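You operate a simulated robot arm through the tools that you are given. There is no shell and no other tool. Be economical: measure what you need, move in short steps, check, and stop when the job is done.

You run a simulated two-armed robot. Do the job below in one go: nothing can be reset, and whatever is moved stays where it is left.

JOB
Set out curd in the orange bowl and pickle in the blue bowl.
Fine: as many white scoops as the curd label says; pickle to the lowest line; scoop and jar back, both lids on. Set down upright: pickle jar.

Only the result counts: the job must be done as asked and must still hold three seconds after the hand-in. Knocking over, shifting, dropping, spilling or breaking anything else fails it. A push-on lid holds only when it is set on centred and level and pressed home; a screw cap is set on level and turned clockwise until tight.

ROBOT AND FRAMES
Two 7-joint arms with two-finger parallel grippers on one trunk, on a base that drives. Base frame: it is fixed to the floor where the robot stands at the start and does not move with it; the origin is under the middle of the robot, x ahead of it, y to its left, z up. Lengths are in mm, angles in degrees, forces in N, time in s.
The left shoulder is at the start at [36, 101, 1186], the right one opposite. Places, roughly: blue plate [-1250, 500, 750]; curd label [1000, 100, 1200]; green lunch box (11x17x6 cm) [500, -600, 500]; orange plate [-1750, -250, 750]; pickle jar lid (7x7x5 cm) [500, -700, 800]; pink plate [-1500, 500, 750]; salt jar [-1500, 250, 750]. Payload 2.4 kg a hand.
The tool frame of a hand sits at the grasp point between the pads (the TCP): z along the fingers, y along the line on which they close. The tips reach 24 mm beyond it. The gripper opens to 68 mm. The fingers are 17 mm wide and 10 mm thick; the gripper's body (40 by 70 mm) begins 41 mm behind the TCP.
Orientation is that of the tool frame in the base frame, as [roll, pitch, yaw] about the fixed x, y, z axes, in that order (R = Rz(yaw) Ry(pitch) Rx(roll)). With the fingers straight down and closing along the base's y, the tool's x points along the base's -x, its y along +y and its z along -z.

CONTROLS
- The arms move only by the tool apply_moves. It takes "left_increments", "right_increments" or both (then of equal length, played together; a hand with none holds still); each is one flat list of numbers, 7 for each row, row after row: the shift along the base's x, y, z in units of 40 mm (1.0 is 40 mm), then the turn, a rotation vector about the base's x, y, z in units of 6 degrees (1.0 is 6 degrees), then the finger opening in mm, from 0 to 68. In form: [x, y, z, rx, ry, rz, claw, x, y, z, rx, ry, rz, claw, ...]. A call has 1 to 10 rows; each row shifts and turns the commanded pose from where the row before left it. A call with a number of a shift or a turn outside -1 to 1 is refused whole. Rows are played at 5 a second. More than 50 mm and 8.6 degrees between two rows, or a gripper value outside its range, and nothing of the call is played. Where a pose cannot be reached the arm comes as near as it can. A force on the tool above 90 N (or 10 N above the force at the start of the call, whichever is more), or a blocked arm, ends the call early, and 0.2 s more pass. The fingers move at their own pace (about 72 mm/s each) and stop on an object; they squeeze with about 25 N. The grip force told is the motor's: it shows also when the fingers shut on nothing. Time passes only in rows, and 0.2 s behind the last, so rows that do not move let the fingers close. The reply holds the time, the measured pose of the TCP, the force on the tool along the base axes, the opening and the grip force, in the units named above and with some noise, with the torque about the TCP (base axes, N m) and any sound that the robot's microphone picked up.
- Cameras (640 x 400 px; columns grow to the right, rows downward): "scene" is now at [111.8, -40.5, 1347.7]; the picture's right is [-0.46, -0.89, 0.00], its down [-0.51, 0.26, -0.82] and it looks along [0.73, -0.37, -0.57] (base axes); focal length 256 px, centre (320, 200). "left" rides on the left gripper at [84, -11, -75] in its tool frame; the picture's right is [0.13, 0.99, 0.00], its down [-0.60, 0.08, -0.79] and it looks along [-0.79, 0.10, 0.61] (tool axes); focal length 251 px, centre (320, 200). "right" rides on the right gripper at [84, 11, -75] in its tool frame; the picture's right is [-0.13, 0.99, 0.00], its down [-0.60, -0.08, -0.79] and it looks along [-0.79, -0.10, 0.61] (tool axes); focal length 251 px, centre (320, 200). There is no depth. A picture from a camera that has moved, and an enlarged one, comes with that camera's place and axes in the base frame and with its lens.
- grab_frame(camera): a new picture of that camera. The clock stands still meanwhile.
- lift_body(by): slides the trunk up (or, below 0, down) by that many mm; the arms and the scene camera ride with it, the base frame stays. It gives what a move gives, with no picture.
- steer(legs): drives the robot by 1 to 6 legs, each [ahead, left, turn to the left] in mm, mm and degrees, along the robot's own axes; the way and the turn of a leg run together, so that a leg with both is an arc; at most 1500 mm and 180 degrees a leg. The arms and the cameras ride along, it lands a little off, and it stops where it bumps. It gives what a move gives.
- head_to(pan, tilt): turns the head with the scene camera to pan (to the left, within 86 degrees either way) and tilt (down, from -29 to 69), counted from straight ahead of the robot. It gives what a move gives.
- zoom(camera, box): a new picture of the part [left, top, right, bottom] of that camera's present view, enlarged. The clock stands still meanwhile.
- sign_off(): hands the job in; it is judged then, once.

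Go step by step. Nothing tells you exact positions but the pictures and the camera data: compare them with the known pose of the tool, close in by small moves and look again before you grip or let go. The budget is 120 turns and 108 pictures, counting those below and the enlarged ones. Unless the task says otherwise, let go and move clear before handing in.

The tools are called after ">>>" as a command line: name --argument value ..., lists and objects as JSON in quotes. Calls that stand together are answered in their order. apply_moves: Moves the arms, as the interface text tells. Its arguments: {"type":"object","properties":{"left_increments":{"type":"array"},"right_increments":{"type":"array"}},"required":[]} The other tools are called the same way: lift_body (by) slides the trunk up or down; steer (legs) drives the base; head_to (pan, tilt) turns the head that bears the scene camera; grab_frame (camera) takes a picture; zoom (camera, box) takes an enlarged picture of a part of a camera's view; sign_off () hands the job in.

At the start:

```text
t: 0.0
left_eef_pos: [275.6, -6.9, 1155.4]
left_tool_rot: [-180.0, 0.0, -179.9]
left_wrist_force: [0.2, -0.3, -0.6]
left_wrist_torque: [0.02, -0.02, 0.01]
left_finger_gap: 67.8
left_grip_force: 0.0
right_eef_pos: [200.9, -256.8, 1169.4]
right_tool_rot: [179.9, 0.0, -179.9]
right_wrist_force: [0.0, -0.2, 0.5]
right_wrist_torque: [-0.03, -0.02, -0.03]
right_finger_gap: 68.0
right_grip_force: 0.1
trunk travel left (down, up): [-400.0, 450.0]
robot x, y, heading: [0.8, 0.1, -0.1]
head pan, tilt: [-27.1, 34.8]
```

scene: 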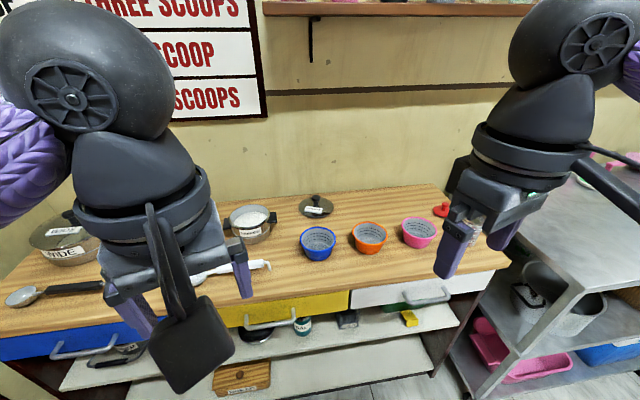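
right: 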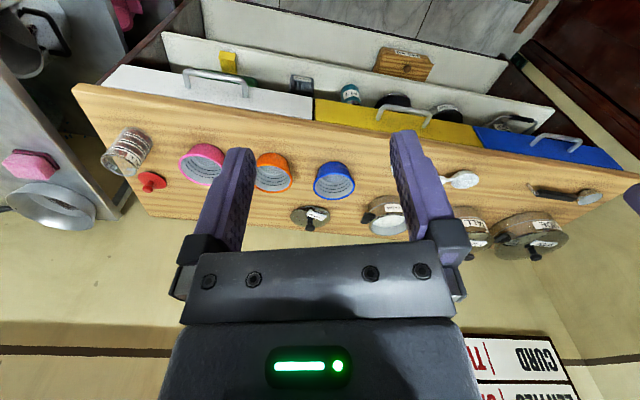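
left: 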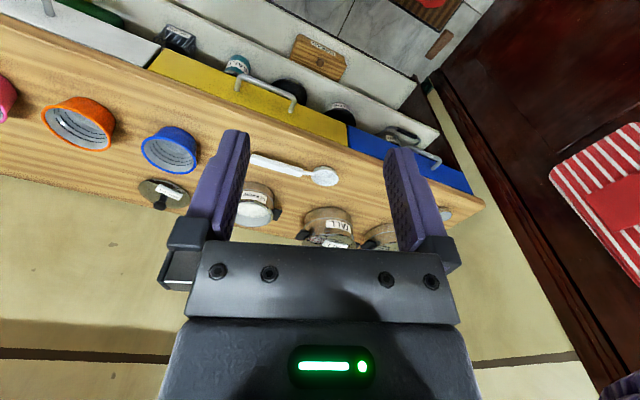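

I see a counter with bowls, pots, a white scoop and a wall board. I'll read the board and look over the counter first.

>>> head_to --pan 0 --tilt 15

>>> grab_frame --camera "scene"

>>> zoom --camera "right" --box '[70, 100, 390, 300]'

>>> zoom --camera "left" --box '[120, 100, 440, 300]'

```text
t: 0.9
left_eef_pos: [274.3, -4.7, 1155.4]
left_tool_rot: [-180.0, -0.1, -180.0]
left_wrist_force: [1.2, 1.1, 0.6]
left_wrist_torque: [0.02, 0.03, -0.01]
left_finger_gap: 68.1
left_grip_force: 0.1
right_eef_pos: [200.6, -257.0, 1170.8]
right_tool_rot: [180.0, 0.0, -179.9]
right_wrist_force: [-0.5, 0.5, -0.5]
right_wrist_torque: [0.02, -0.02, -0.01]
right_finger_gap: 68.0
right_grip_force: 0.0
trunk travel left (down, up): [-400.0, 450.0]
robot x, y, heading: [-1.5, -0.2, 0.2]
head pan, tilt: [0.0, 15.0]
```

```text
104 pictures are left
camera scene: at [126.7, -0.4, 1379.3], right [0.0, -1.0, 0.0], down [-0.26, 0.0, -0.97], along [0.97, 0.0, -0.26], focal length 256 px, centre (320, 200)
```

scene: 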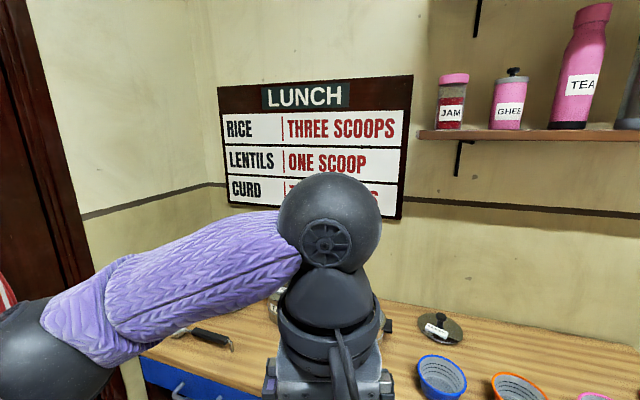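

```text
2.00 times, centred on (230, 200) of right
camera zoom: at [116.6, -244.9, 1245.4], right [0.13, 0.99, 0.0], down [0.6, -0.08, 0.79], along [0.79, -0.1, -0.61], focal length 503 px, centre (500, 200)
```

zoom: 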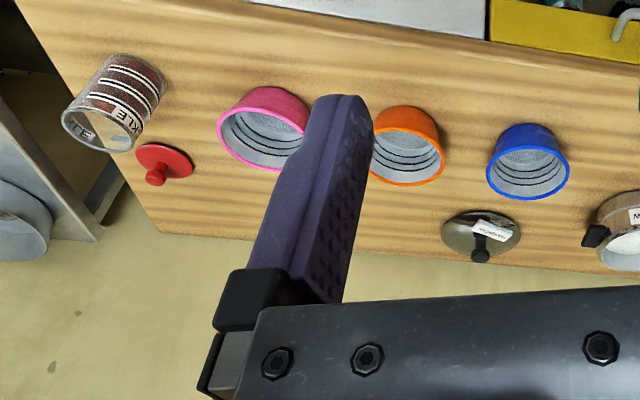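

```text
2.00 times, centred on (280, 200) of left
camera zoom: at [192.1, -17.7, 1230.3], right [-0.13, 0.99, 0.0], down [0.6, 0.08, 0.79], along [0.79, 0.1, -0.61], focal length 503 px, centre (400, 200)
```

zoom: 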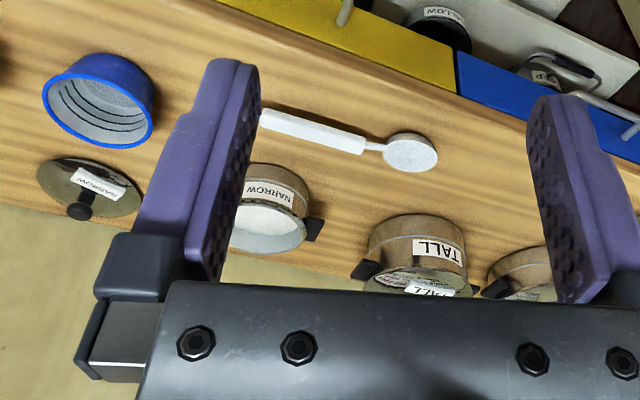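

The CURD row is hidden by the arm in this view; I'll turn the head to look past the arm, and zoom the wrist view of the board.

>>> zoom --camera "right" --box '[460, 320, 588, 400]'

>>> head_to --pan -25 --tilt 30

>>> grab_frame --camera "scene"

```text
5.00 times, centred on (524, 360) of right
camera zoom: at [116.6, -244.9, 1245.4], right [0.13, 0.99, 0.0], down [0.6, -0.08, 0.79], along [0.79, -0.1, -0.61], focal length 1257 px, centre (-700, -600)
```

zoom: 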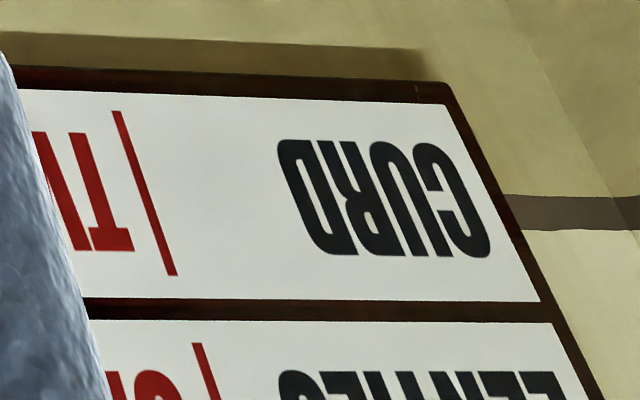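

```text
t: 1.8
left_eef_pos: [275.9, -6.0, 1155.9]
left_tool_rot: [-179.9, -0.1, -179.9]
left_wrist_force: [0.4, -0.2, -0.2]
left_wrist_torque: [0.01, -0.03, 0.0]
left_finger_gap: 68.3
left_grip_force: 0.0
right_eef_pos: [199.4, -257.1, 1171.4]
right_tool_rot: [179.9, 0.0, -179.9]
right_wrist_force: [-0.1, 0.7, 0.1]
right_wrist_torque: [-0.02, 0.02, 0.0]
right_finger_gap: 68.1
right_grip_force: 0.0
trunk travel left (down, up): [-400.0, 450.0]
robot x, y, heading: [-3.3, 0.5, 0.0]
head pan, tilt: [-25.0, 30.0]
```

```text
100 pictures are left
camera scene: at [115.3, -38.5, 1355.2], right [-0.42, -0.91, 0.0], down [-0.45, 0.21, -0.87], along [0.79, -0.37, -0.5], focal length 256 px, centre (320, 200)
```

scene: 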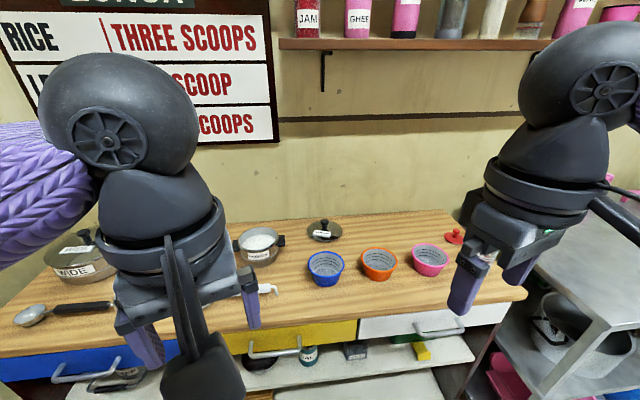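

The orange/blue bowls sit around x≈570 on a counter near z≈800. I'll shift the left arm out of the way to read the curd row.

>>> apply_moves --left_increments '[0, 1, 0, 0, 0, 0, 68, 0, 1, 0, 0, 0, 0, 68, 0, 1, 0, 0, 0, 0, 68, 0, 1, 0, 0, 0, 0, 68, 0, 1, 0, 0, 0, 0, 68, 0, 1, 0, 0, 0, 0, 68, 0, 1, 0, 0, 0, 0, 68]'

>>> head_to --pan -5 --tilt 32

>>> grab_frame --camera "scene"

```text
t: 3.4
left_eef_pos: [275.4, 273.7, 1158.9]
left_tool_rot: [-179.9, -0.1, -179.9]
left_wrist_force: [-0.5, -0.5, 0.3]
left_wrist_torque: [-0.01, 0.01, 0.02]
left_finger_gap: 67.9
left_grip_force: 0.0
right_eef_pos: [200.2, -257.6, 1170.1]
right_tool_rot: [-179.9, 0.0, -179.9]
right_wrist_force: [-0.5, 0.0, 0.4]
right_wrist_torque: [0.02, 0.03, 0.01]
right_finger_gap: 68.0
right_grip_force: 0.0
trunk travel left (down, up): [-400.0, 450.0]
robot x, y, heading: [-2.4, 0.2, -0.1]
head pan, tilt: [-25.0, 30.0]
```

```text
t: 4.2
left_eef_pos: [275.8, 272.5, 1159.0]
left_tool_rot: [180.0, 0.0, -179.9]
left_wrist_force: [-0.5, 0.3, -0.1]
left_wrist_torque: [0.03, -0.02, 0.0]
left_finger_gap: 67.9
left_grip_force: 0.1
right_eef_pos: [200.1, -258.1, 1170.0]
right_tool_rot: [180.0, -0.1, -179.9]
right_wrist_force: [0.1, 0.3, 0.4]
right_wrist_torque: [0.01, -0.02, 0.03]
right_finger_gap: 68.0
right_grip_force: 0.1
trunk travel left (down, up): [-400.0, 450.0]
robot x, y, heading: [4.4, -2.0, -0.2]
head pan, tilt: [-5.0, 32.0]
```

```text
99 pictures are left
camera scene: at [122.5, -8.1, 1352.0], right [-0.09, -1.0, 0.0], down [-0.53, 0.05, -0.85], along [0.84, -0.07, -0.53], focal length 256 px, centre (320, 200)
```

scene: 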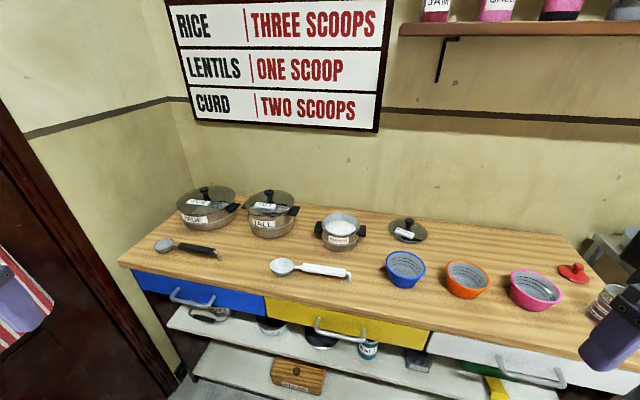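

The curd label says TWO scoops, and there's a white-handled scoop. Now zoom in on the pot contents, scoop and jar.

>>> zoom --camera "scene" --box '[260, 200, 450, 300]'

>>> zoom --camera "scene" --box '[140, 170, 330, 290]'

>>> zoom --camera "scene" --box '[370, 230, 640, 400]'

>>> zoom --camera "right" --box '[80, 100, 240, 220]'

```text
3.37 times, centred on (355, 250) of scene
camera zoom: at [122.5, -8.1, 1352.0], right [-0.09, -1.0, 0.0], down [-0.53, 0.05, -0.85], along [0.84, -0.07, -0.53], focal length 861 px, centre (202, 32)
```

zoom: 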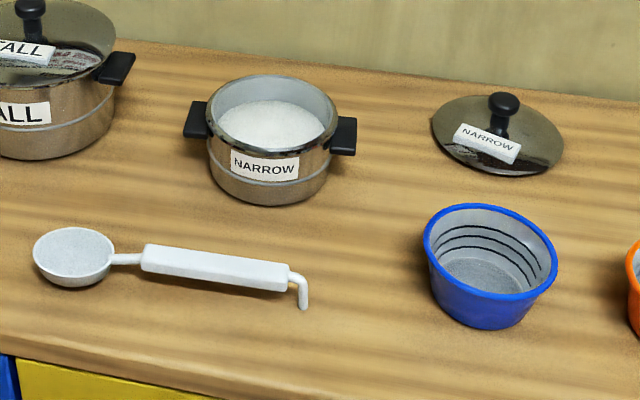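

```text
3.33 times, centred on (235, 230) of scene
camera zoom: at [122.5, -8.1, 1352.0], right [-0.09, -1.0, 0.0], down [-0.53, 0.05, -0.85], along [0.84, -0.07, -0.53], focal length 852 px, centre (603, 100)
```

zoom: 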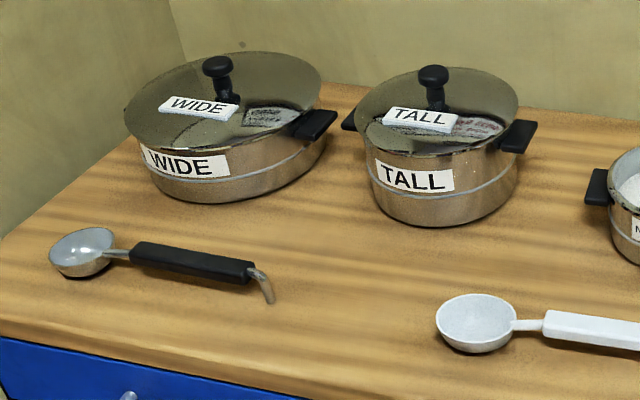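

```text
2.35 times, centred on (505, 315) of scene
camera zoom: at [122.5, -8.1, 1352.0], right [-0.09, -1.0, 0.0], down [-0.53, 0.05, -0.85], along [0.84, -0.07, -0.53], focal length 602 px, centre (-115, -71)
```

zoom: 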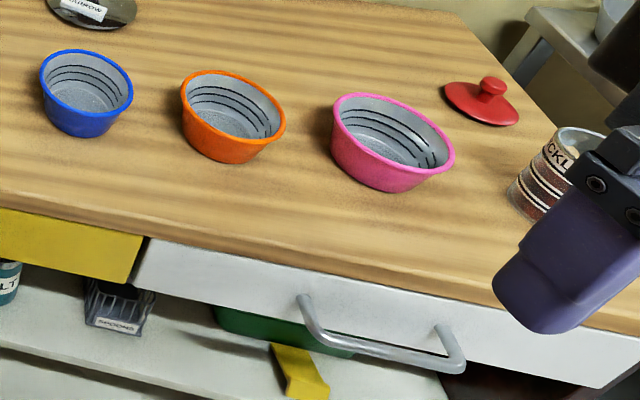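

```text
3.33 times, centred on (160, 160) of right
camera zoom: at [116.6, -244.8, 1245.4], right [0.13, 0.99, 0.0], down [0.6, -0.08, 0.79], along [0.79, -0.1, -0.61], focal length 838 px, centre (853, 333)
```

zoom: 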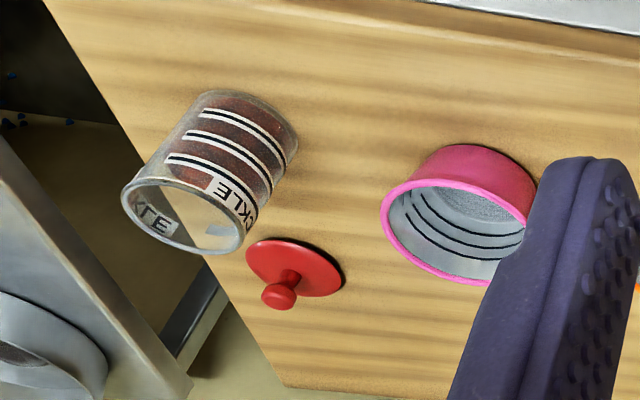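

Two scoops it is; the narrow open pot holds white curd, pickle jar and red lid are at the right end. The counter is turned about 20° to my right, so I'll square up with it and approach.

>>> steer --legs '[[0, 0, -20], [150, 0, 0]]'

>>> head_to --pan 0 --tilt 45

>>> grab_frame --camera "scene"

```text
t: 6.7
left_eef_pos: [495.7, 116.0, 1160.5]
left_tool_rot: [180.0, 0.0, 160.8]
left_wrist_force: [0.1, 0.8, 0.2]
left_wrist_torque: [0.02, -0.02, 0.0]
left_finger_gap: 68.1
left_grip_force: 0.2
right_eef_pos: [248.0, -358.8, 1170.4]
right_tool_rot: [-180.0, 0.0, 160.7]
right_wrist_force: [0.0, -0.1, -0.7]
right_wrist_torque: [-0.01, 0.03, -0.01]
right_finger_gap: 68.0
right_grip_force: 0.1
trunk travel left (down, up): [-400.0, 450.0]
robot x, y, heading: [143.7, -54.0, -19.3]
head pan, tilt: [-5.0, 32.0]
```

```text
t: 7.4
left_eef_pos: [494.1, 116.6, 1160.4]
left_tool_rot: [179.9, 0.0, 160.6]
left_wrist_force: [-0.6, -0.2, -0.6]
left_wrist_torque: [-0.04, 0.0, 0.03]
left_finger_gap: 67.9
left_grip_force: 0.0
right_eef_pos: [247.9, -359.6, 1170.2]
right_tool_rot: [179.9, -0.1, 160.7]
right_wrist_force: [-0.4, -0.4, -0.7]
right_wrist_torque: [0.0, -0.02, 0.05]
right_finger_gap: 68.1
right_grip_force: 0.1
trunk travel left (down, up): [-400.0, 450.0]
robot x, y, heading: [143.4, -51.5, -19.5]
head pan, tilt: [0.0, 45.0]
```

```text
94 pictures are left
camera scene: at [252.2, -88.1, 1332.6], right [-0.33, -0.94, 0.0], down [-0.67, 0.23, -0.71], along [0.67, -0.23, -0.71], focal length 256 px, centre (320, 200)
```

scene: 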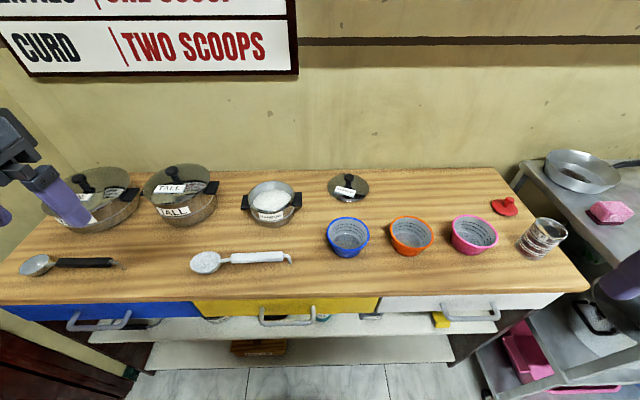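

I'm squared to the counter now. I'll take a precise look at the scoop/pot area and start bringing the right hand over the scoop handle.

>>> zoom --camera "scene" --box '[180, 160, 372, 280]'

>>> zoom --camera "scene" --box '[370, 160, 590, 290]'

>>> apply_moves --right_increments '[0.9, 0.3, 0, 0, 0, 1, 60, 0.9, 0.3, 0, 0, 0, 1, 60, 0.9, 0.3, 0, 0, 0, 1, 60, 0.9, 0.3, 0, 0, 0, 1, 60, 0.7, 0.6, 0, 0, 0, 1, 60, 0.7, 0.6, 0, 0, 0, 1, 60, 0.7, 0.6, 0, 0, 0, 1, 60, 0.7, 0.6, 0, 0, 0, 1, 60, 0.7, 0.6, 0, 0, 0, 1, 60, 0.7, 0.6, 0, 0, 0, 1, 60]'

```text
3.33 times, centred on (276, 220) of scene
camera zoom: at [252.2, -88.1, 1332.6], right [-0.33, -0.94, 0.0], down [-0.67, 0.23, -0.71], along [0.67, -0.23, -0.71], focal length 852 px, centre (467, 133)
```

zoom: 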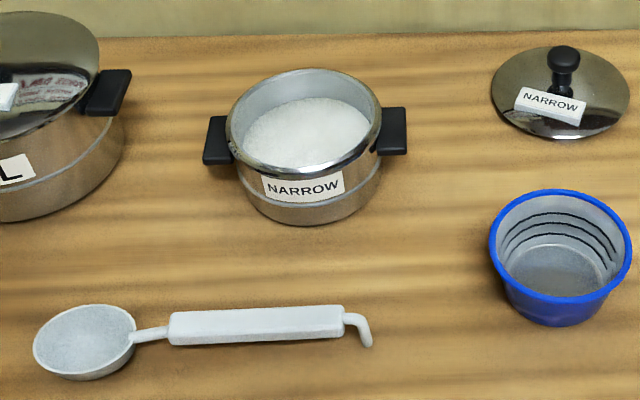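

```text
2.91 times, centred on (480, 225) of scene
camera zoom: at [252.2, -88.1, 1332.6], right [-0.33, -0.94, 0.0], down [-0.67, 0.23, -0.71], along [0.67, -0.23, -0.71], focal length 744 px, centre (-146, 127)
```

zoom: 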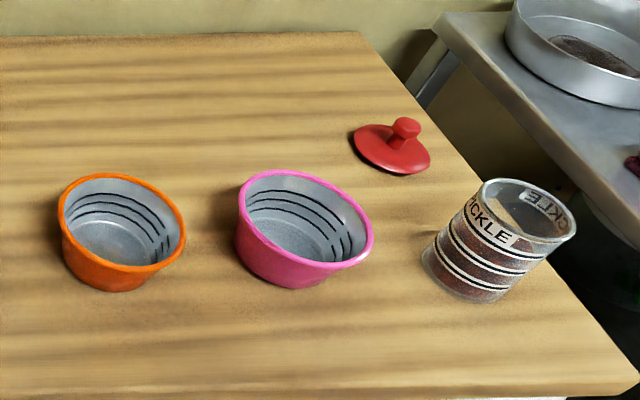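

```text
t: 9.6
left_eef_pos: [496.6, 114.8, 1159.4]
left_tool_rot: [-180.0, -0.2, 160.7]
left_wrist_force: [0.1, -0.7, -0.8]
left_wrist_torque: [0.0, 0.01, 0.01]
left_finger_gap: 67.9
left_grip_force: 0.1
right_eef_pos: [432.8, -246.7, 1176.8]
right_tool_rot: [-179.9, -0.1, -143.8]
right_wrist_force: [0.6, -0.4, 0.5]
right_wrist_torque: [0.03, -0.03, 0.02]
right_finger_gap: 60.2
right_grip_force: 0.0
right hand out of reach, approached as far as the arm can: row 7, 8, 9, 10
trunk travel left (down, up): [-400.0, 450.0]
robot x, y, heading: [145.8, -48.9, -19.5]
head pan, tilt: [0.0, 45.0]
```

The arm ran out of reach at that height; I'll lower the trunk and then check the reach nearer to the table.

>>> lift_body --by -150

>>> apply_moves --right_increments '[0, 0, 0, 0, 0, 0.8, 60, 0, 0, 0, 0, 0, 0.8, 60, 0, 0, 0, 0, 0, 0.8, 60]'

```text
t: 11.4
left_eef_pos: [493.0, 115.6, 1010.2]
left_tool_rot: [179.9, 0.0, 160.6]
left_wrist_force: [-0.4, 0.0, 0.0]
left_wrist_torque: [0.01, 0.01, -0.01]
left_finger_gap: 68.1
left_grip_force: 0.1
right_eef_pos: [433.6, -248.1, 1028.0]
right_tool_rot: [-179.8, 0.0, -143.8]
right_wrist_force: [-0.2, -0.7, 0.2]
right_wrist_torque: [0.0, -0.03, -0.02]
right_finger_gap: 60.1
right_grip_force: 0.1
trunk travel left (down, up): [-250.0, 600.0]
robot x, y, heading: [142.8, -48.2, -19.7]
head pan, tilt: [0.0, 45.0]
```

```text
t: 12.2
left_eef_pos: [494.3, 116.2, 1008.8]
left_tool_rot: [180.0, -0.1, 160.7]
left_wrist_force: [0.0, -0.5, -0.2]
left_wrist_torque: [0.0, -0.01, 0.05]
left_finger_gap: 68.3
left_grip_force: 0.1
right_eef_pos: [433.6, -247.4, 1026.9]
right_tool_rot: [-180.0, 0.0, -129.4]
right_wrist_force: [-0.5, 1.2, -0.1]
right_wrist_torque: [0.03, 0.01, 0.0]
right_finger_gap: 59.8
right_grip_force: 0.0
trunk travel left (down, up): [-250.0, 600.0]
robot x, y, heading: [144.0, -50.4, -19.5]
head pan, tilt: [0.0, 45.0]
```

Turning works. Now the hand goes above the scoop handle (about [600, -85]), a step lower.

>>> apply_moves --right_increments '[0.69, 0.68, -0.4, 0, 0, 0.55, 60, 0.69, 0.68, -0.4, 0, 0, 0.55, 60, 0.69, 0.68, -0.4, 0, 0, 0.55, 60, 0.69, 0.68, -0.4, 0, 0, 0.55, 60, 0.69, 0.68, -0.4, 0, 0, 0.55, 60, 0.69, 0.68, -0.4, 0, 0, 0.55, 60]'

>>> grab_frame --camera "right"

>>> grab_frame --camera "scene"

```text
t: 13.6
left_eef_pos: [493.6, 115.8, 1008.6]
left_tool_rot: [179.9, 0.0, 160.7]
left_wrist_force: [0.5, -0.3, 0.2]
left_wrist_torque: [-0.01, -0.01, -0.04]
left_finger_gap: 67.9
left_grip_force: 0.0
right_eef_pos: [479.3, -270.5, 981.9]
right_tool_rot: [-180.0, 0.0, -112.9]
right_wrist_force: [0.6, -0.2, 0.7]
right_wrist_torque: [0.03, 0.02, 0.02]
right_finger_gap: 60.2
right_grip_force: 0.1
right hand out of reach, approached as far as the arm can: row 1, 2, 3, 4, 5, 6
trunk travel left (down, up): [-250.0, 600.0]
robot x, y, heading: [141.2, -46.7, -19.4]
head pan, tilt: [0.0, 45.0]
```

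```text
91 pictures are left
camera right: at [436.2, -342.0, 1057.0], right [-0.86, 0.5, 0.0], down [0.31, 0.53, 0.79], along [0.4, 0.68, -0.61], focal length 251 px, centre (320, 200)
```

right: 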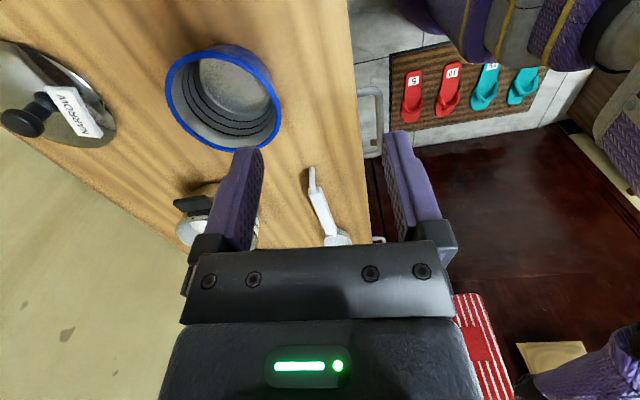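

```text
90 pictures are left
camera scene: at [278.7, -97.2, 1180.9], right [-0.33, -0.94, 0.0], down [-0.67, 0.23, -0.71], along [0.67, -0.23, -0.71], focal length 256 px, centre (320, 200)
```

scene: 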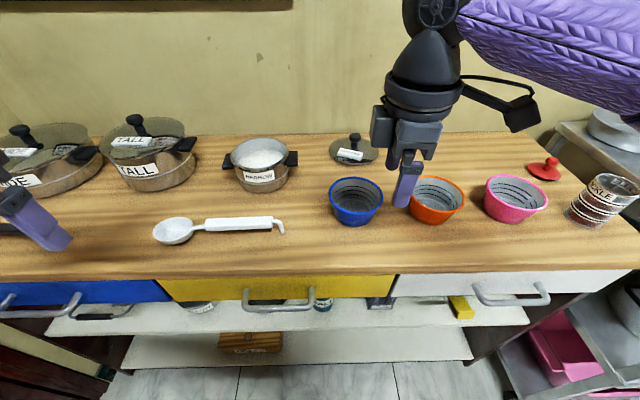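

Reach is short, so the base must come closer and further left for the scoop and pot. Driving.

>>> steer --legs '[[0, 200, 0], [170, 0, 0]]'

>>> grab_frame --camera "scene"

```text
t: 15.5
left_eef_pos: [574.8, 386.5, 970.6]
left_tool_rot: [-176.7, -1.5, 173.8]
left_wrist_force: [0.2, 1.2, -1.2]
left_wrist_torque: [-0.03, -0.01, -0.01]
left_finger_gap: 67.7
left_grip_force: 0.1
right_eef_pos: [554.2, -149.2, 991.8]
right_tool_rot: [178.5, 3.2, -138.3]
right_wrist_force: [-0.2, 0.7, -0.1]
right_wrist_torque: [-0.04, -0.02, 0.01]
right_finger_gap: 59.8
right_grip_force: 0.1
trunk travel left (down, up): [-250.0, 600.0]
robot x, y, heading: [214.4, 133.3, -19.9]
head pan, tilt: [0.0, 45.0]
stopped in leg 2: the robot was blocked; the commanded pose is now the measured one
```

```text
89 pictures are left
camera scene: at [330.3, 33.3, 1185.4], right [-0.34, -0.94, -0.05], down [-0.65, 0.27, -0.71], along [0.68, -0.21, -0.71], focal length 256 px, centre (320, 200)
```

scene: 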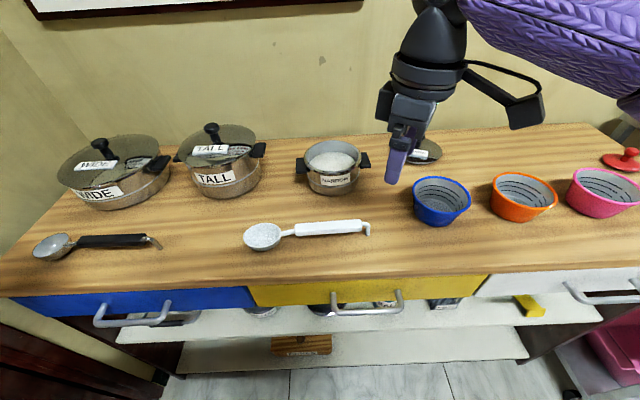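

The drive was blocked after the sideways leg; let me look left to see what I touched.

>>> head_to --pan 60 --tilt 35

>>> grab_frame --camera "scene"

>>> grab_frame --camera "left"

```text
t: 16.8
left_eef_pos: [574.4, 378.8, 970.4]
left_tool_rot: [-176.9, -1.5, 173.4]
left_wrist_force: [-0.8, 0.4, 0.6]
left_wrist_torque: [0.01, 0.01, -0.04]
left_finger_gap: 68.0
left_grip_force: 0.0
right_eef_pos: [553.3, -152.3, 990.7]
right_tool_rot: [178.3, 3.3, -138.1]
right_wrist_force: [1.1, -0.1, 0.0]
right_wrist_torque: [0.0, 0.02, 0.0]
right_finger_gap: 59.8
right_grip_force: 0.0
trunk travel left (down, up): [-250.0, 600.0]
robot x, y, heading: [212.5, 134.2, -19.7]
head pan, tilt: [60.0, 35.0]
```

```text
88 pictures are left
camera scene: at [319.9, 112.6, 1203.9], right [0.65, -0.76, -0.03], down [-0.42, -0.33, -0.84], along [0.63, 0.56, -0.54], focal length 256 px, centre (320, 200)
```

scene: 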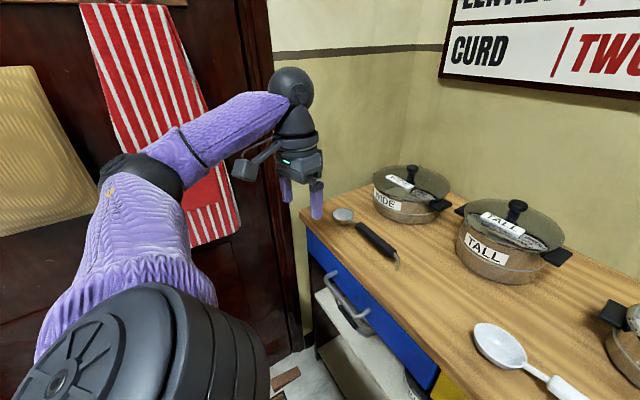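

```text
87 pictures are left
camera left: at [492.3, 382.4, 1049.9], right [-0.02, 1.0, -0.05], down [0.63, 0.05, 0.77], along [0.77, -0.02, -0.63], focal length 251 px, centre (320, 200)
```

left: 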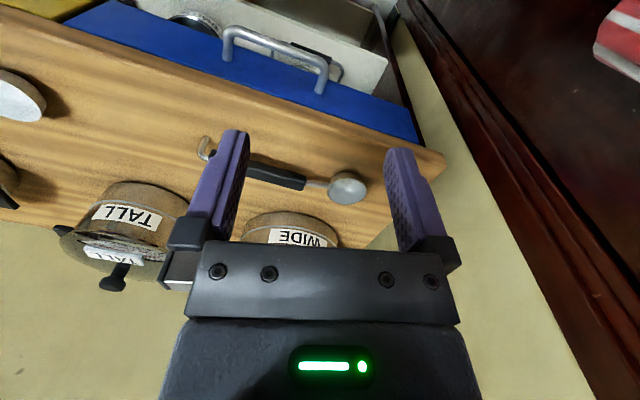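

The left elbow is up against the wall/door on the left; nothing is knocked over. I'll use the left hand for the scoop instead, from a base position further right, with the right arm tucked.

>>> steer --legs '[[0, -220, 0]]'

>>> apply_moves --right_increments '[-0.8, -0.4, 0.3, 0, 0, -1, 60, -0.8, -0.4, 0.3, 0, 0, -1, 60, -0.8, -0.4, 0.2, 0, 0, -1, 60, -0.8, -0.6, 0.2, 0, 0, -1, 60, -0.6, -0.6, 0.2, 0, 0, -1, 60, -0.6, -0.6, 0.2, 0, 0, -1, 60, -0.6, -0.6, 0, 0, 0, -1, 60]'

>>> head_to --pan 0 --tilt 55

>>> grab_frame --camera "scene"

```text
t: 17.6
left_eef_pos: [587.6, 443.3, 923.6]
left_tool_rot: [-175.9, -3.2, 175.6]
left_wrist_force: [-0.7, 0.2, 0.2]
left_wrist_torque: [-0.05, 0.06, 0.03]
left_finger_gap: 68.0
left_grip_force: 0.0
right_eef_pos: [560.8, -174.9, 995.6]
right_tool_rot: [176.9, 3.5, -156.4]
right_wrist_force: [0.3, 0.2, -0.1]
right_wrist_torque: [-0.05, 0.01, -0.01]
right_finger_gap: 59.8
right_grip_force: 0.1
trunk travel left (down, up): [-250.0, 600.0]
robot x, y, heading: [211.4, 126.0, -19.4]
head pan, tilt: [60.0, 35.0]
stopped in leg 1: the robot was blocked; the commanded pose is now the measured one
```

```text
t: 17.9
left_eef_pos: [595.6, 461.2, 899.8]
left_tool_rot: [-175.5, -3.8, 173.2]
left_wrist_force: [0.8, 1.3, 0.5]
left_wrist_torque: [-0.03, -0.02, 0.0]
left_finger_gap: 68.1
left_grip_force: 0.0
right_eef_pos: [555.8, -170.5, 1003.0]
right_tool_rot: [176.8, 3.1, -164.5]
right_wrist_force: [0.6, 0.3, 0.1]
right_wrist_torque: [-0.01, -0.01, 0.02]
right_finger_gap: 60.0
right_grip_force: 0.0
trunk travel left (down, up): [-250.0, 600.0]
robot x, y, heading: [212.5, 130.8, -19.9]
head pan, tilt: [60.0, 35.0]
stopped in row 1 (left hand): the arm was blocked; the commanded pose is now the measured one
```

```text
t: 19.2
left_eef_pos: [595.6, 459.3, 902.5]
left_tool_rot: [-175.6, -3.7, 173.3]
left_wrist_force: [-0.4, -0.1, -0.1]
left_wrist_torque: [0.01, -0.01, 0.01]
left_finger_gap: 68.2
left_grip_force: 0.0
right_eef_pos: [555.1, -169.7, 1003.2]
right_tool_rot: [176.8, 3.2, -164.1]
right_wrist_force: [-0.1, 0.8, 0.5]
right_wrist_torque: [-0.02, 0.01, 0.0]
right_finger_gap: 60.0
right_grip_force: 0.0
trunk travel left (down, up): [-250.0, 600.0]
robot x, y, heading: [213.0, 126.7, -19.7]
head pan, tilt: [0.0, 55.0]
```

```text
86 pictures are left
camera scene: at [319.6, 28.5, 1171.9], right [-0.34, -0.94, -0.05], down [-0.76, 0.3, -0.57], along [0.55, -0.15, -0.82], focal length 256 px, centre (320, 200)
```

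scene: 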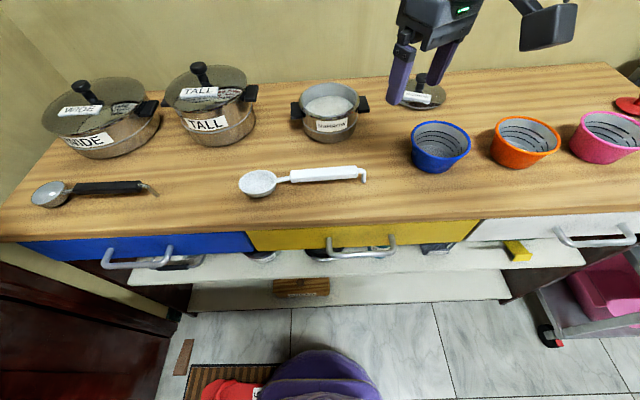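

The left arm is jammed against the wall and sagging; I'll try drawing it in and up.

>>> apply_moves --left_increments '[-0.2, -0.6, 0.3, 0, 0, 0, 68, -0.2, -0.6, 0.3, 0, 0, 0, 68, -0.2, -0.6, 0.3, 0, 0, 0, 68]'

>>> head_to --pan 80 --tilt 40

>>> grab_frame --camera "scene"

```text
t: 19.5
left_eef_pos: [602.1, 461.4, 881.3]
left_tool_rot: [-174.3, -4.7, 170.5]
left_wrist_force: [0.7, 0.5, 0.4]
left_wrist_torque: [-0.01, 0.01, 0.01]
left_finger_gap: 68.2
left_grip_force: 0.0
right_eef_pos: [559.7, -177.6, 1006.8]
right_tool_rot: [175.7, 3.2, -173.1]
right_wrist_force: [0.1, -1.1, 0.1]
right_wrist_torque: [0.04, -0.02, 0.01]
right_finger_gap: 60.0
right_grip_force: 0.1
trunk travel left (down, up): [-250.0, 600.0]
robot x, y, heading: [212.6, 126.2, -19.6]
head pan, tilt: [0.0, 55.0]
stopped in row 1 (left hand): the arm was blocked; the commanded pose is now the measured one
```

```text
t: 21.1
left_eef_pos: [601.3, 463.4, 882.8]
left_tool_rot: [-174.3, -4.4, 170.5]
left_wrist_force: [0.4, 1.0, 0.4]
left_wrist_torque: [0.01, 0.02, -0.02]
left_finger_gap: 68.0
left_grip_force: 0.0
right_eef_pos: [560.3, -178.0, 1007.2]
right_tool_rot: [175.9, 3.5, -172.7]
right_wrist_force: [0.2, -0.5, 0.1]
right_wrist_torque: [0.0, 0.01, -0.03]
right_finger_gap: 60.0
right_grip_force: 0.0
trunk travel left (down, up): [-250.0, 600.0]
robot x, y, heading: [215.0, 124.9, -19.5]
head pan, tilt: [80.0, 40.0]
```

```text
85 pictures are left
camera scene: at [293.5, 125.6, 1196.7], right [0.87, -0.5, -0.01], down [-0.31, -0.52, -0.8], along [0.39, 0.69, -0.6], focal length 256 px, centre (320, 200)
```

scene: 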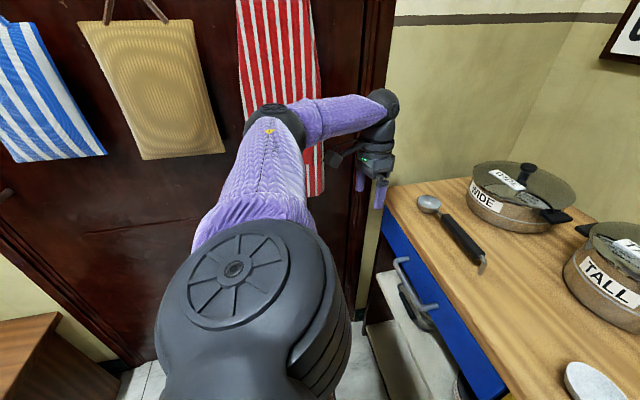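

The left elbow rests on the towel door. I'll try driving right again now that the commanded pose equals the measured pose.

>>> steer --legs '[[0, -150, 0]]'

```text
t: 21.8
left_eef_pos: [614.8, 460.4, 829.0]
left_tool_rot: [-170.0, -6.6, 162.6]
left_wrist_force: [0.1, 0.9, 0.3]
left_wrist_torque: [-0.01, 0.01, -0.04]
left_finger_gap: 68.1
left_grip_force: 0.0
right_eef_pos: [566.2, -193.3, 1012.1]
right_tool_rot: [174.2, 3.0, 171.8]
right_wrist_force: [-0.7, 0.0, -0.2]
right_wrist_torque: [-0.01, 0.03, 0.03]
right_finger_gap: 60.0
right_grip_force: 0.1
trunk travel left (down, up): [-250.0, 600.0]
robot x, y, heading: [209.4, 122.9, -19.5]
head pan, tilt: [80.0, 40.0]
stopped in leg 1: the robot was blocked; the commanded pose is now the measured one
```

Still blocked. I'll look down around the base to see whether it is the base rather than the arm that is stuck.

>>> head_to --pan 20 --tilt 69

>>> grab_frame --camera "scene"

>>> grab_frame --camera "left"

```text
t: 23.1
left_eef_pos: [613.5, 460.0, 832.1]
left_tool_rot: [-170.1, -6.3, 162.9]
left_wrist_force: [-0.4, 0.1, 0.5]
left_wrist_torque: [0.02, -0.02, 0.0]
left_finger_gap: 68.2
left_grip_force: 0.2
right_eef_pos: [563.4, -191.7, 1012.2]
right_tool_rot: [174.2, 3.1, 172.0]
right_wrist_force: [-0.5, 0.0, -0.7]
right_wrist_torque: [0.01, 0.02, 0.01]
right_finger_gap: 60.3
right_grip_force: 0.1
trunk travel left (down, up): [-250.0, 600.0]
robot x, y, heading: [211.2, 118.5, -19.8]
head pan, tilt: [20.0, 68.8]
```

```text
84 pictures are left
camera scene: at [307.1, 51.1, 1157.1], right [0.01, -1.0, -0.04], down [-0.93, 0.01, -0.38], along [0.38, 0.04, -0.93], focal length 256 px, centre (320, 200)
```

scene: 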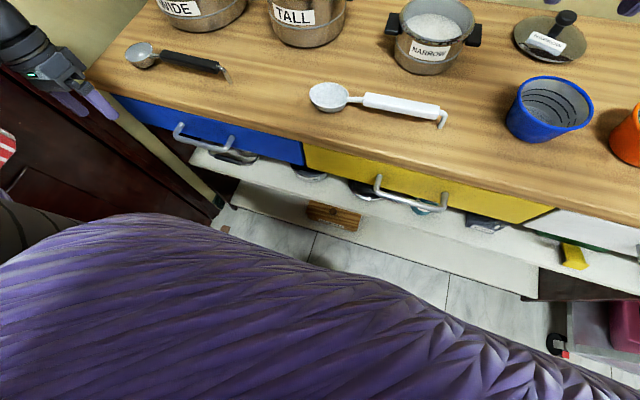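

```text
83 pictures are left
camera left: at [543.2, 484.0, 916.1], right [0.15, 0.98, -0.16], down [0.72, 0.0, 0.7], along [0.68, -0.21, -0.7], focal length 251 px, centre (320, 200)
```

left: 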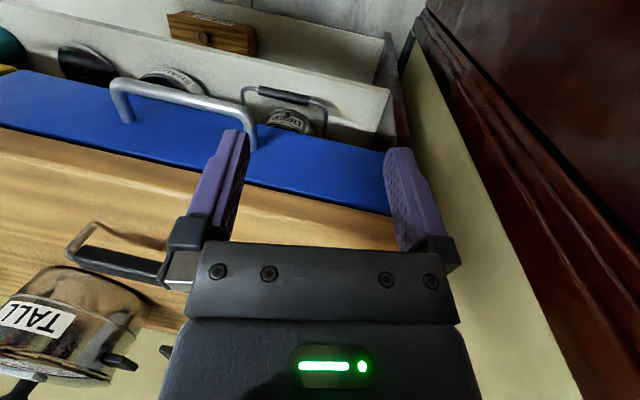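

Only the elbow is in contact; base has crept ~15 mm right. I'll try a short gentle leg to the right.

>>> steer --legs '[[0, -30, 0]]'

```text
t: 23.8
left_eef_pos: [613.9, 461.5, 782.5]
left_tool_rot: [-163.0, -6.3, 157.1]
left_wrist_force: [1.3, 0.1, -0.1]
left_wrist_torque: [-0.03, 0.03, 0.01]
left_finger_gap: 68.0
left_grip_force: 0.0
right_eef_pos: [572.7, -191.1, 1020.0]
right_tool_rot: [174.1, 2.6, 161.7]
right_wrist_force: [-0.6, -0.6, 0.5]
right_wrist_torque: [0.07, -0.02, 0.03]
right_finger_gap: 59.8
right_grip_force: 0.0
trunk travel left (down, up): [-250.0, 600.0]
robot x, y, heading: [205.1, 108.1, -19.5]
head pan, tilt: [20.0, 68.8]
stopped in leg 1: the robot was blocked; the commanded pose is now the measured one
```

The hand is sagging as the elbow stays pinned; I'll try raising the trunk slightly to slide the elbow free.

>>> lift_body --by 80

>>> head_to --pan 70 --tilt 30

>>> grab_frame --camera "scene"

```text
t: 24.1
left_eef_pos: [617.5, 483.8, 773.1]
left_tool_rot: [-162.3, -6.2, 158.7]
left_wrist_force: [0.4, -0.9, 0.4]
left_wrist_torque: [0.07, 0.02, 0.02]
left_finger_gap: 68.3
left_grip_force: 0.0
right_eef_pos: [582.8, -172.4, 1025.8]
right_tool_rot: [175.6, 2.8, 161.9]
right_wrist_force: [0.5, 1.0, -0.2]
right_wrist_torque: [-0.1, 0.01, 0.0]
right_finger_gap: 59.9
right_grip_force: 0.0
trunk travel left (down, up): [-253.0, 596.0]
robot x, y, heading: [206.5, 99.3, -19.3]
head pan, tilt: [20.0, 68.8]
stopped: the arm was blocked; the commanded pose is now the measured one
```

```text
t: 25.3
left_eef_pos: [616.5, 480.4, 778.2]
left_tool_rot: [-162.7, -6.2, 158.8]
left_wrist_force: [-0.1, -0.9, -0.8]
left_wrist_torque: [-0.03, -0.01, 0.0]
left_finger_gap: 67.7
left_grip_force: 0.1
right_eef_pos: [580.5, -172.8, 1023.2]
right_tool_rot: [175.5, 2.8, 163.3]
right_wrist_force: [0.1, 0.0, -0.5]
right_wrist_torque: [-0.01, -0.06, -0.03]
right_finger_gap: 60.3
right_grip_force: 0.1
trunk travel left (down, up): [-253.0, 596.0]
robot x, y, heading: [207.8, 100.9, -19.4]
head pan, tilt: [70.0, 30.0]
```

```text
82 pictures are left
camera scene: at [321.8, 148.8, 1206.6], right [0.77, -0.63, 0.0], down [-0.32, -0.39, -0.87], along [0.55, 0.67, -0.5], focal length 256 px, centre (320, 200)
```

scene: 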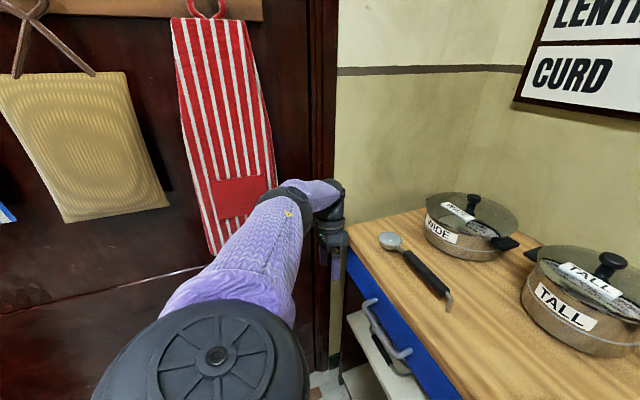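

Elbow is pinned on the door; I'll try backing straight away from the counter so the elbow slides along the door.

>>> steer --legs '[[-60, -60, 0]]'

```text
t: 26.4
left_eef_pos: [542.1, 447.8, 777.1]
left_tool_rot: [-162.9, -6.1, 158.6]
left_wrist_force: [0.3, 0.7, 0.1]
left_wrist_torque: [0.01, 0.01, 0.04]
left_finger_gap: 68.1
left_grip_force: 0.1
right_eef_pos: [502.9, -206.1, 1024.7]
right_tool_rot: [175.8, 2.9, 163.2]
right_wrist_force: [0.2, -1.2, 0.0]
right_wrist_torque: [-0.02, 0.0, 0.0]
right_finger_gap: 60.3
right_grip_force: 0.0
trunk travel left (down, up): [-253.0, 596.0]
robot x, y, heading: [131.8, 68.1, -19.0]
head pan, tilt: [70.0, 30.0]
```

Free again. Drive further right, then redo the left arm's posture.

>>> steer --legs '[[-30, -130, 0]]'

>>> apply_moves --left_increments '[0, 0, 1, 0, 0, 0, 68, 0, 0, 1, 0, 0, 0, 68, 0, 0, 1, 0, 0, 0, 68, -0.33, -0.94, 1, -1, 0, 0, 68, -0.33, -0.94, 1, -1, 0, 0, 68, -0.33, -0.94, 0.5, -1, 0, 0, 68, -0.33, -0.94, 0, 0, 0, 0, 68, -0.33, -0.94, 0, 0, 0, 0, 68, -0.33, -0.94, 0, 0, 0, 0, 68, -0.33, -0.94, 0, 0, 0, 0, 68]'

```text
t: 27.7
left_eef_pos: [473.0, 332.5, 776.6]
left_tool_rot: [-162.9, -6.1, 158.5]
left_wrist_force: [-0.7, -1.2, -0.8]
left_wrist_torque: [0.01, 0.0, 0.0]
left_finger_gap: 67.7
left_grip_force: 0.1
right_eef_pos: [429.9, -321.7, 1023.0]
right_tool_rot: [175.5, 2.8, 162.8]
right_wrist_force: [0.8, -0.1, 0.3]
right_wrist_torque: [-0.03, 0.03, 0.0]
right_finger_gap: 60.0
right_grip_force: 0.0
trunk travel left (down, up): [-253.0, 596.0]
robot x, y, heading: [56.4, -44.8, -19.8]
head pan, tilt: [70.0, 30.0]
```

```text
refused: row 4 steps farther than a row can; nothing moved
```

Raise the left hand and level it first (within step limits).

>>> apply_moves --left_increments '[0, 0, 1, 0.77, -0.65, 0, 68, 0, 0, 1, 0.77, -0.65, 0, 68, 0, 0, 1, 0.77, -0.65, 0, 68, -0.1, -0.3, 1, 0, 0, 0, 68, -0.2, -0.5, 1, 0, 0, 0.5, 68, -0.33, -0.9, 0.5, 0, 0, 1, 68, -0.33, -0.94, 0, 0, 0, 1, 68, -0.33, -0.94, 0, 0, 0, 1, 68, -0.33, -0.94, 0, 0, 0, 1, 68, -0.33, -0.94, 0, 0, 0, 1, 68]'

>>> apply_moves --right_increments '[-0.8, -0.2, 0.3, 0, 0, 0, 60, -0.8, -0.2, 0.3, 0, 0, 0, 60, -0.8, -0.2, 0.2, 0, 0, 0, 60, -0.8, -0.3, 0.2, 0, 0, 0, 60, -0.5, -0.4, 0, 0, 0, 0, 60]'

>>> head_to --pan 0 --tilt 45

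>>> grab_frame --camera "scene"

```text
t: 29.0
left_eef_pos: [459.8, 283.2, 984.1]
left_tool_rot: [179.9, 1.0, 163.6]
left_wrist_force: [7.0, -1.3, -6.7]
left_wrist_torque: [-0.06, -0.08, -0.04]
left_finger_gap: 68.1
left_grip_force: 0.1
right_eef_pos: [430.0, -322.9, 1024.4]
right_tool_rot: [175.6, 2.8, 162.8]
right_wrist_force: [0.0, 0.6, 0.0]
right_wrist_torque: [-0.04, 0.0, -0.02]
right_finger_gap: 60.0
right_grip_force: 0.1
trunk travel left (down, up): [-253.0, 596.0]
robot x, y, heading: [58.9, -47.2, -19.8]
head pan, tilt: [70.0, 30.0]
stopped in row 6 (left hand): the force on the tool passed its limit at 145 N (the readings are from after the stop); the commanded pose is now the measured one
```

```text
t: 30.2
left_eef_pos: [460.3, 284.6, 984.6]
left_tool_rot: [179.8, 0.9, 163.6]
left_wrist_force: [12.4, -2.7, -8.5]
left_wrist_torque: [-0.02, -0.03, 0.02]
left_finger_gap: 68.0
left_grip_force: 0.1
right_eef_pos: [282.7, -372.0, 1064.6]
right_tool_rot: [175.7, 2.9, 162.8]
right_wrist_force: [0.7, -0.1, 0.3]
right_wrist_torque: [-0.04, 0.0, 0.0]
right_finger_gap: 60.0
right_grip_force: 0.0
trunk travel left (down, up): [-253.0, 596.0]
robot x, y, heading: [53.6, -47.6, -19.7]
head pan, tilt: [70.0, 30.0]
```

```text
t: 31.6
left_eef_pos: [459.9, 282.9, 986.3]
left_tool_rot: [179.7, 1.0, 163.5]
left_wrist_force: [13.5, -3.0, -8.7]
left_wrist_torque: [0.02, -0.03, 0.01]
left_finger_gap: 67.9
left_grip_force: 0.0
right_eef_pos: [282.7, -372.5, 1063.9]
right_tool_rot: [175.7, 2.9, 162.8]
right_wrist_force: [0.1, 0.6, 0.3]
right_wrist_torque: [0.03, -0.02, 0.01]
right_finger_gap: 59.8
right_grip_force: 0.1
trunk travel left (down, up): [-253.0, 596.0]
robot x, y, heading: [57.6, -50.0, -19.7]
head pan, tilt: [0.0, 45.0]
```

```text
81 pictures are left
camera scene: at [192.4, -94.2, 1184.0], right [-0.33, -0.94, 0.0], down [-0.67, 0.24, -0.71], along [0.67, -0.24, -0.71], focal length 256 px, centre (320, 200)
```

scene: 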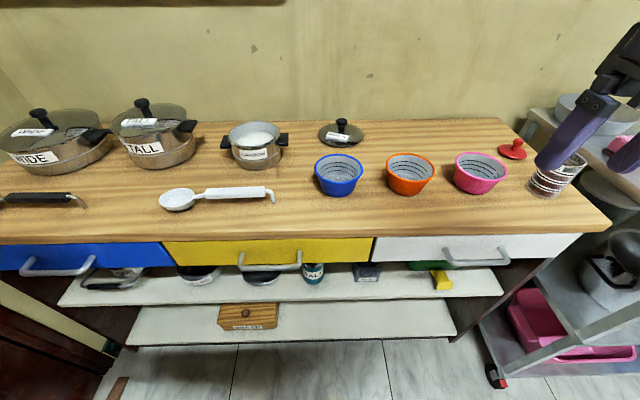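

The left hand touches something at about [460, 283, 985]; check what it is.

>>> head_to --pan 50 --tilt 25

>>> grab_frame --camera "scene"

>>> grab_frame --camera "left"

```text
t: 32.8
left_eef_pos: [459.4, 284.6, 985.5]
left_tool_rot: [179.9, 1.0, 163.6]
left_wrist_force: [13.2, -2.8, -8.4]
left_wrist_torque: [-0.05, 0.02, -0.06]
left_finger_gap: 67.8
left_grip_force: 0.0
right_eef_pos: [281.5, -372.4, 1063.5]
right_tool_rot: [175.8, 2.8, 162.8]
right_wrist_force: [-0.5, 1.0, -0.3]
right_wrist_torque: [-0.01, -0.01, 0.0]
right_finger_gap: 60.2
right_grip_force: 0.0
trunk travel left (down, up): [-253.0, 596.0]
robot x, y, heading: [55.7, -44.8, -19.8]
head pan, tilt: [50.0, 25.0]
```

```text
80 pictures are left
camera scene: at [195.3, -20.4, 1214.5], right [0.51, -0.86, 0.0], down [-0.37, -0.21, -0.91], along [0.78, 0.46, -0.42], focal length 256 px, centre (320, 200)
```

scene: 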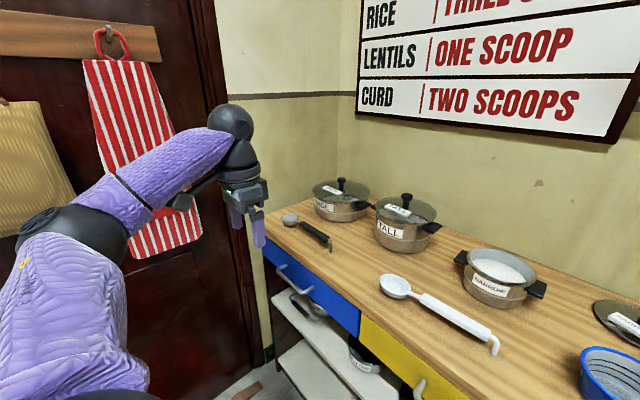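

```text
79 pictures are left
camera left: at [375.2, 296.0, 1058.9], right [0.16, 0.99, 0.0], down [0.59, -0.09, 0.8], along [0.79, -0.12, -0.6], focal length 251 px, centre (320, 200)
```

left: 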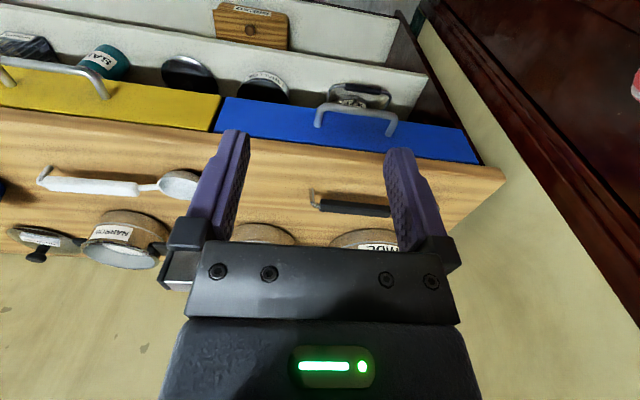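

The wrist-camera bracket is rubbing my own forearm; I'll yaw it to the other side while moving forward-right.

>>> apply_moves --left_increments '[0.5, -0.5, -0.3, 0, 0, 0.8, 68, 0.3, -0.8, 0, 0, 0, 1, 68, 0, -1, 0, 0, 0, 1, 68, 0, -1, 0, 0, 0, 1, 68, 0, -1, 0, 0, 0, 1, 68, 0, -1, 0, 0, 0, 1, 68, 0, -0.5, 0, 0, 0, 1, 68, 0, -0.5, 0, 0, 0, 1, 68]'

```text
t: 33.2
left_eef_pos: [471.0, 274.5, 978.1]
left_tool_rot: [179.7, 1.7, 165.6]
left_wrist_force: [5.1, -6.9, -6.2]
left_wrist_torque: [0.37, -0.23, 0.55]
left_finger_gap: 67.9
left_grip_force: 0.0
right_eef_pos: [281.1, -372.6, 1063.7]
right_tool_rot: [175.8, 2.8, 162.8]
right_wrist_force: [0.7, 0.4, -0.4]
right_wrist_torque: [0.0, 0.0, -0.01]
right_finger_gap: 59.9
right_grip_force: 0.1
trunk travel left (down, up): [-253.0, 596.0]
robot x, y, heading: [60.8, -43.8, -19.6]
head pan, tilt: [50.0, 25.0]
stopped in row 1 (left hand): the force on the tool passed its limit at 104 N (the readings are from after the stop); the commanded pose is now the measured one
```

>>> apply_moves --left_increments '[0.5, -0.17, -0.5, 0, 0, -0.3, 68, 0.6, -0.2, -0.5, 0, 0, 0, 68, 0.6, -0.2, -0.3, 0, 0, 0, 68]'

>>> grab_frame --camera "scene"

```text
t: 33.9
left_eef_pos: [531.3, 253.6, 931.4]
left_tool_rot: [179.7, 2.6, 164.2]
left_wrist_force: [9.0, 4.1, -7.6]
left_wrist_torque: [-0.47, -0.09, -0.62]
left_finger_gap: 67.9
left_grip_force: 0.1
right_eef_pos: [281.8, -372.7, 1064.3]
right_tool_rot: [175.7, 2.8, 162.8]
right_wrist_force: [0.2, -0.1, -0.4]
right_wrist_torque: [0.01, -0.01, 0.0]
right_finger_gap: 59.8
right_grip_force: 0.1
trunk travel left (down, up): [-253.0, 596.0]
robot x, y, heading: [56.6, -48.9, -19.7]
head pan, tilt: [50.0, 25.0]
stopped in row 3 (left hand): the force on the tool passed its limit at 101 N (the readings are from after the stop); the commanded pose is now the measured one
```

```text
78 pictures are left
camera scene: at [194.9, -20.2, 1214.6], right [0.51, -0.86, 0.0], down [-0.36, -0.21, -0.91], along [0.78, 0.46, -0.42], focal length 256 px, centre (320, 200)
```

scene: 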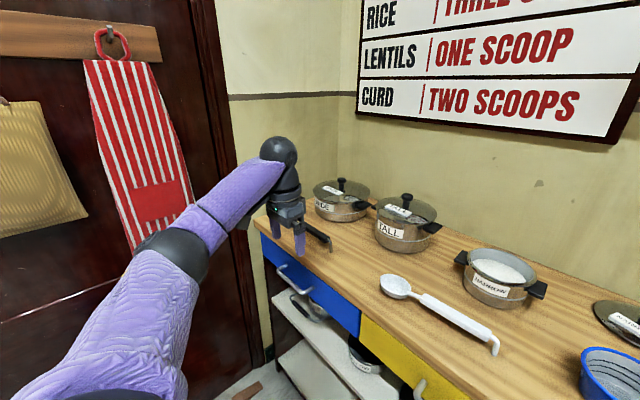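

The bracket is pressed under the forearm; tilting the fingers forward a bit should open that angle.

>>> apply_moves --left_increments '[0, 0, 0, -0.28, -0.79, 0, 68, 0, 0, 0, -0.28, -0.79, 0, 68, 0, 0, 0, -0.28, -0.79, 0, 68]'

```text
t: 34.7
left_eef_pos: [530.6, 255.1, 932.8]
left_tool_rot: [-179.3, 17.7, 164.4]
left_wrist_force: [-1.0, -0.1, -0.3]
left_wrist_torque: [0.01, 0.0, -0.01]
left_finger_gap: 68.1
left_grip_force: 0.1
right_eef_pos: [283.2, -373.5, 1064.3]
right_tool_rot: [175.7, 2.7, 162.8]
right_wrist_force: [0.2, -0.7, -0.6]
right_wrist_torque: [-0.01, 0.01, 0.01]
right_finger_gap: 60.0
right_grip_force: 0.1
trunk travel left (down, up): [-253.0, 596.0]
robot x, y, heading: [58.6, -47.9, -19.9]
head pan, tilt: [50.0, 25.0]
```

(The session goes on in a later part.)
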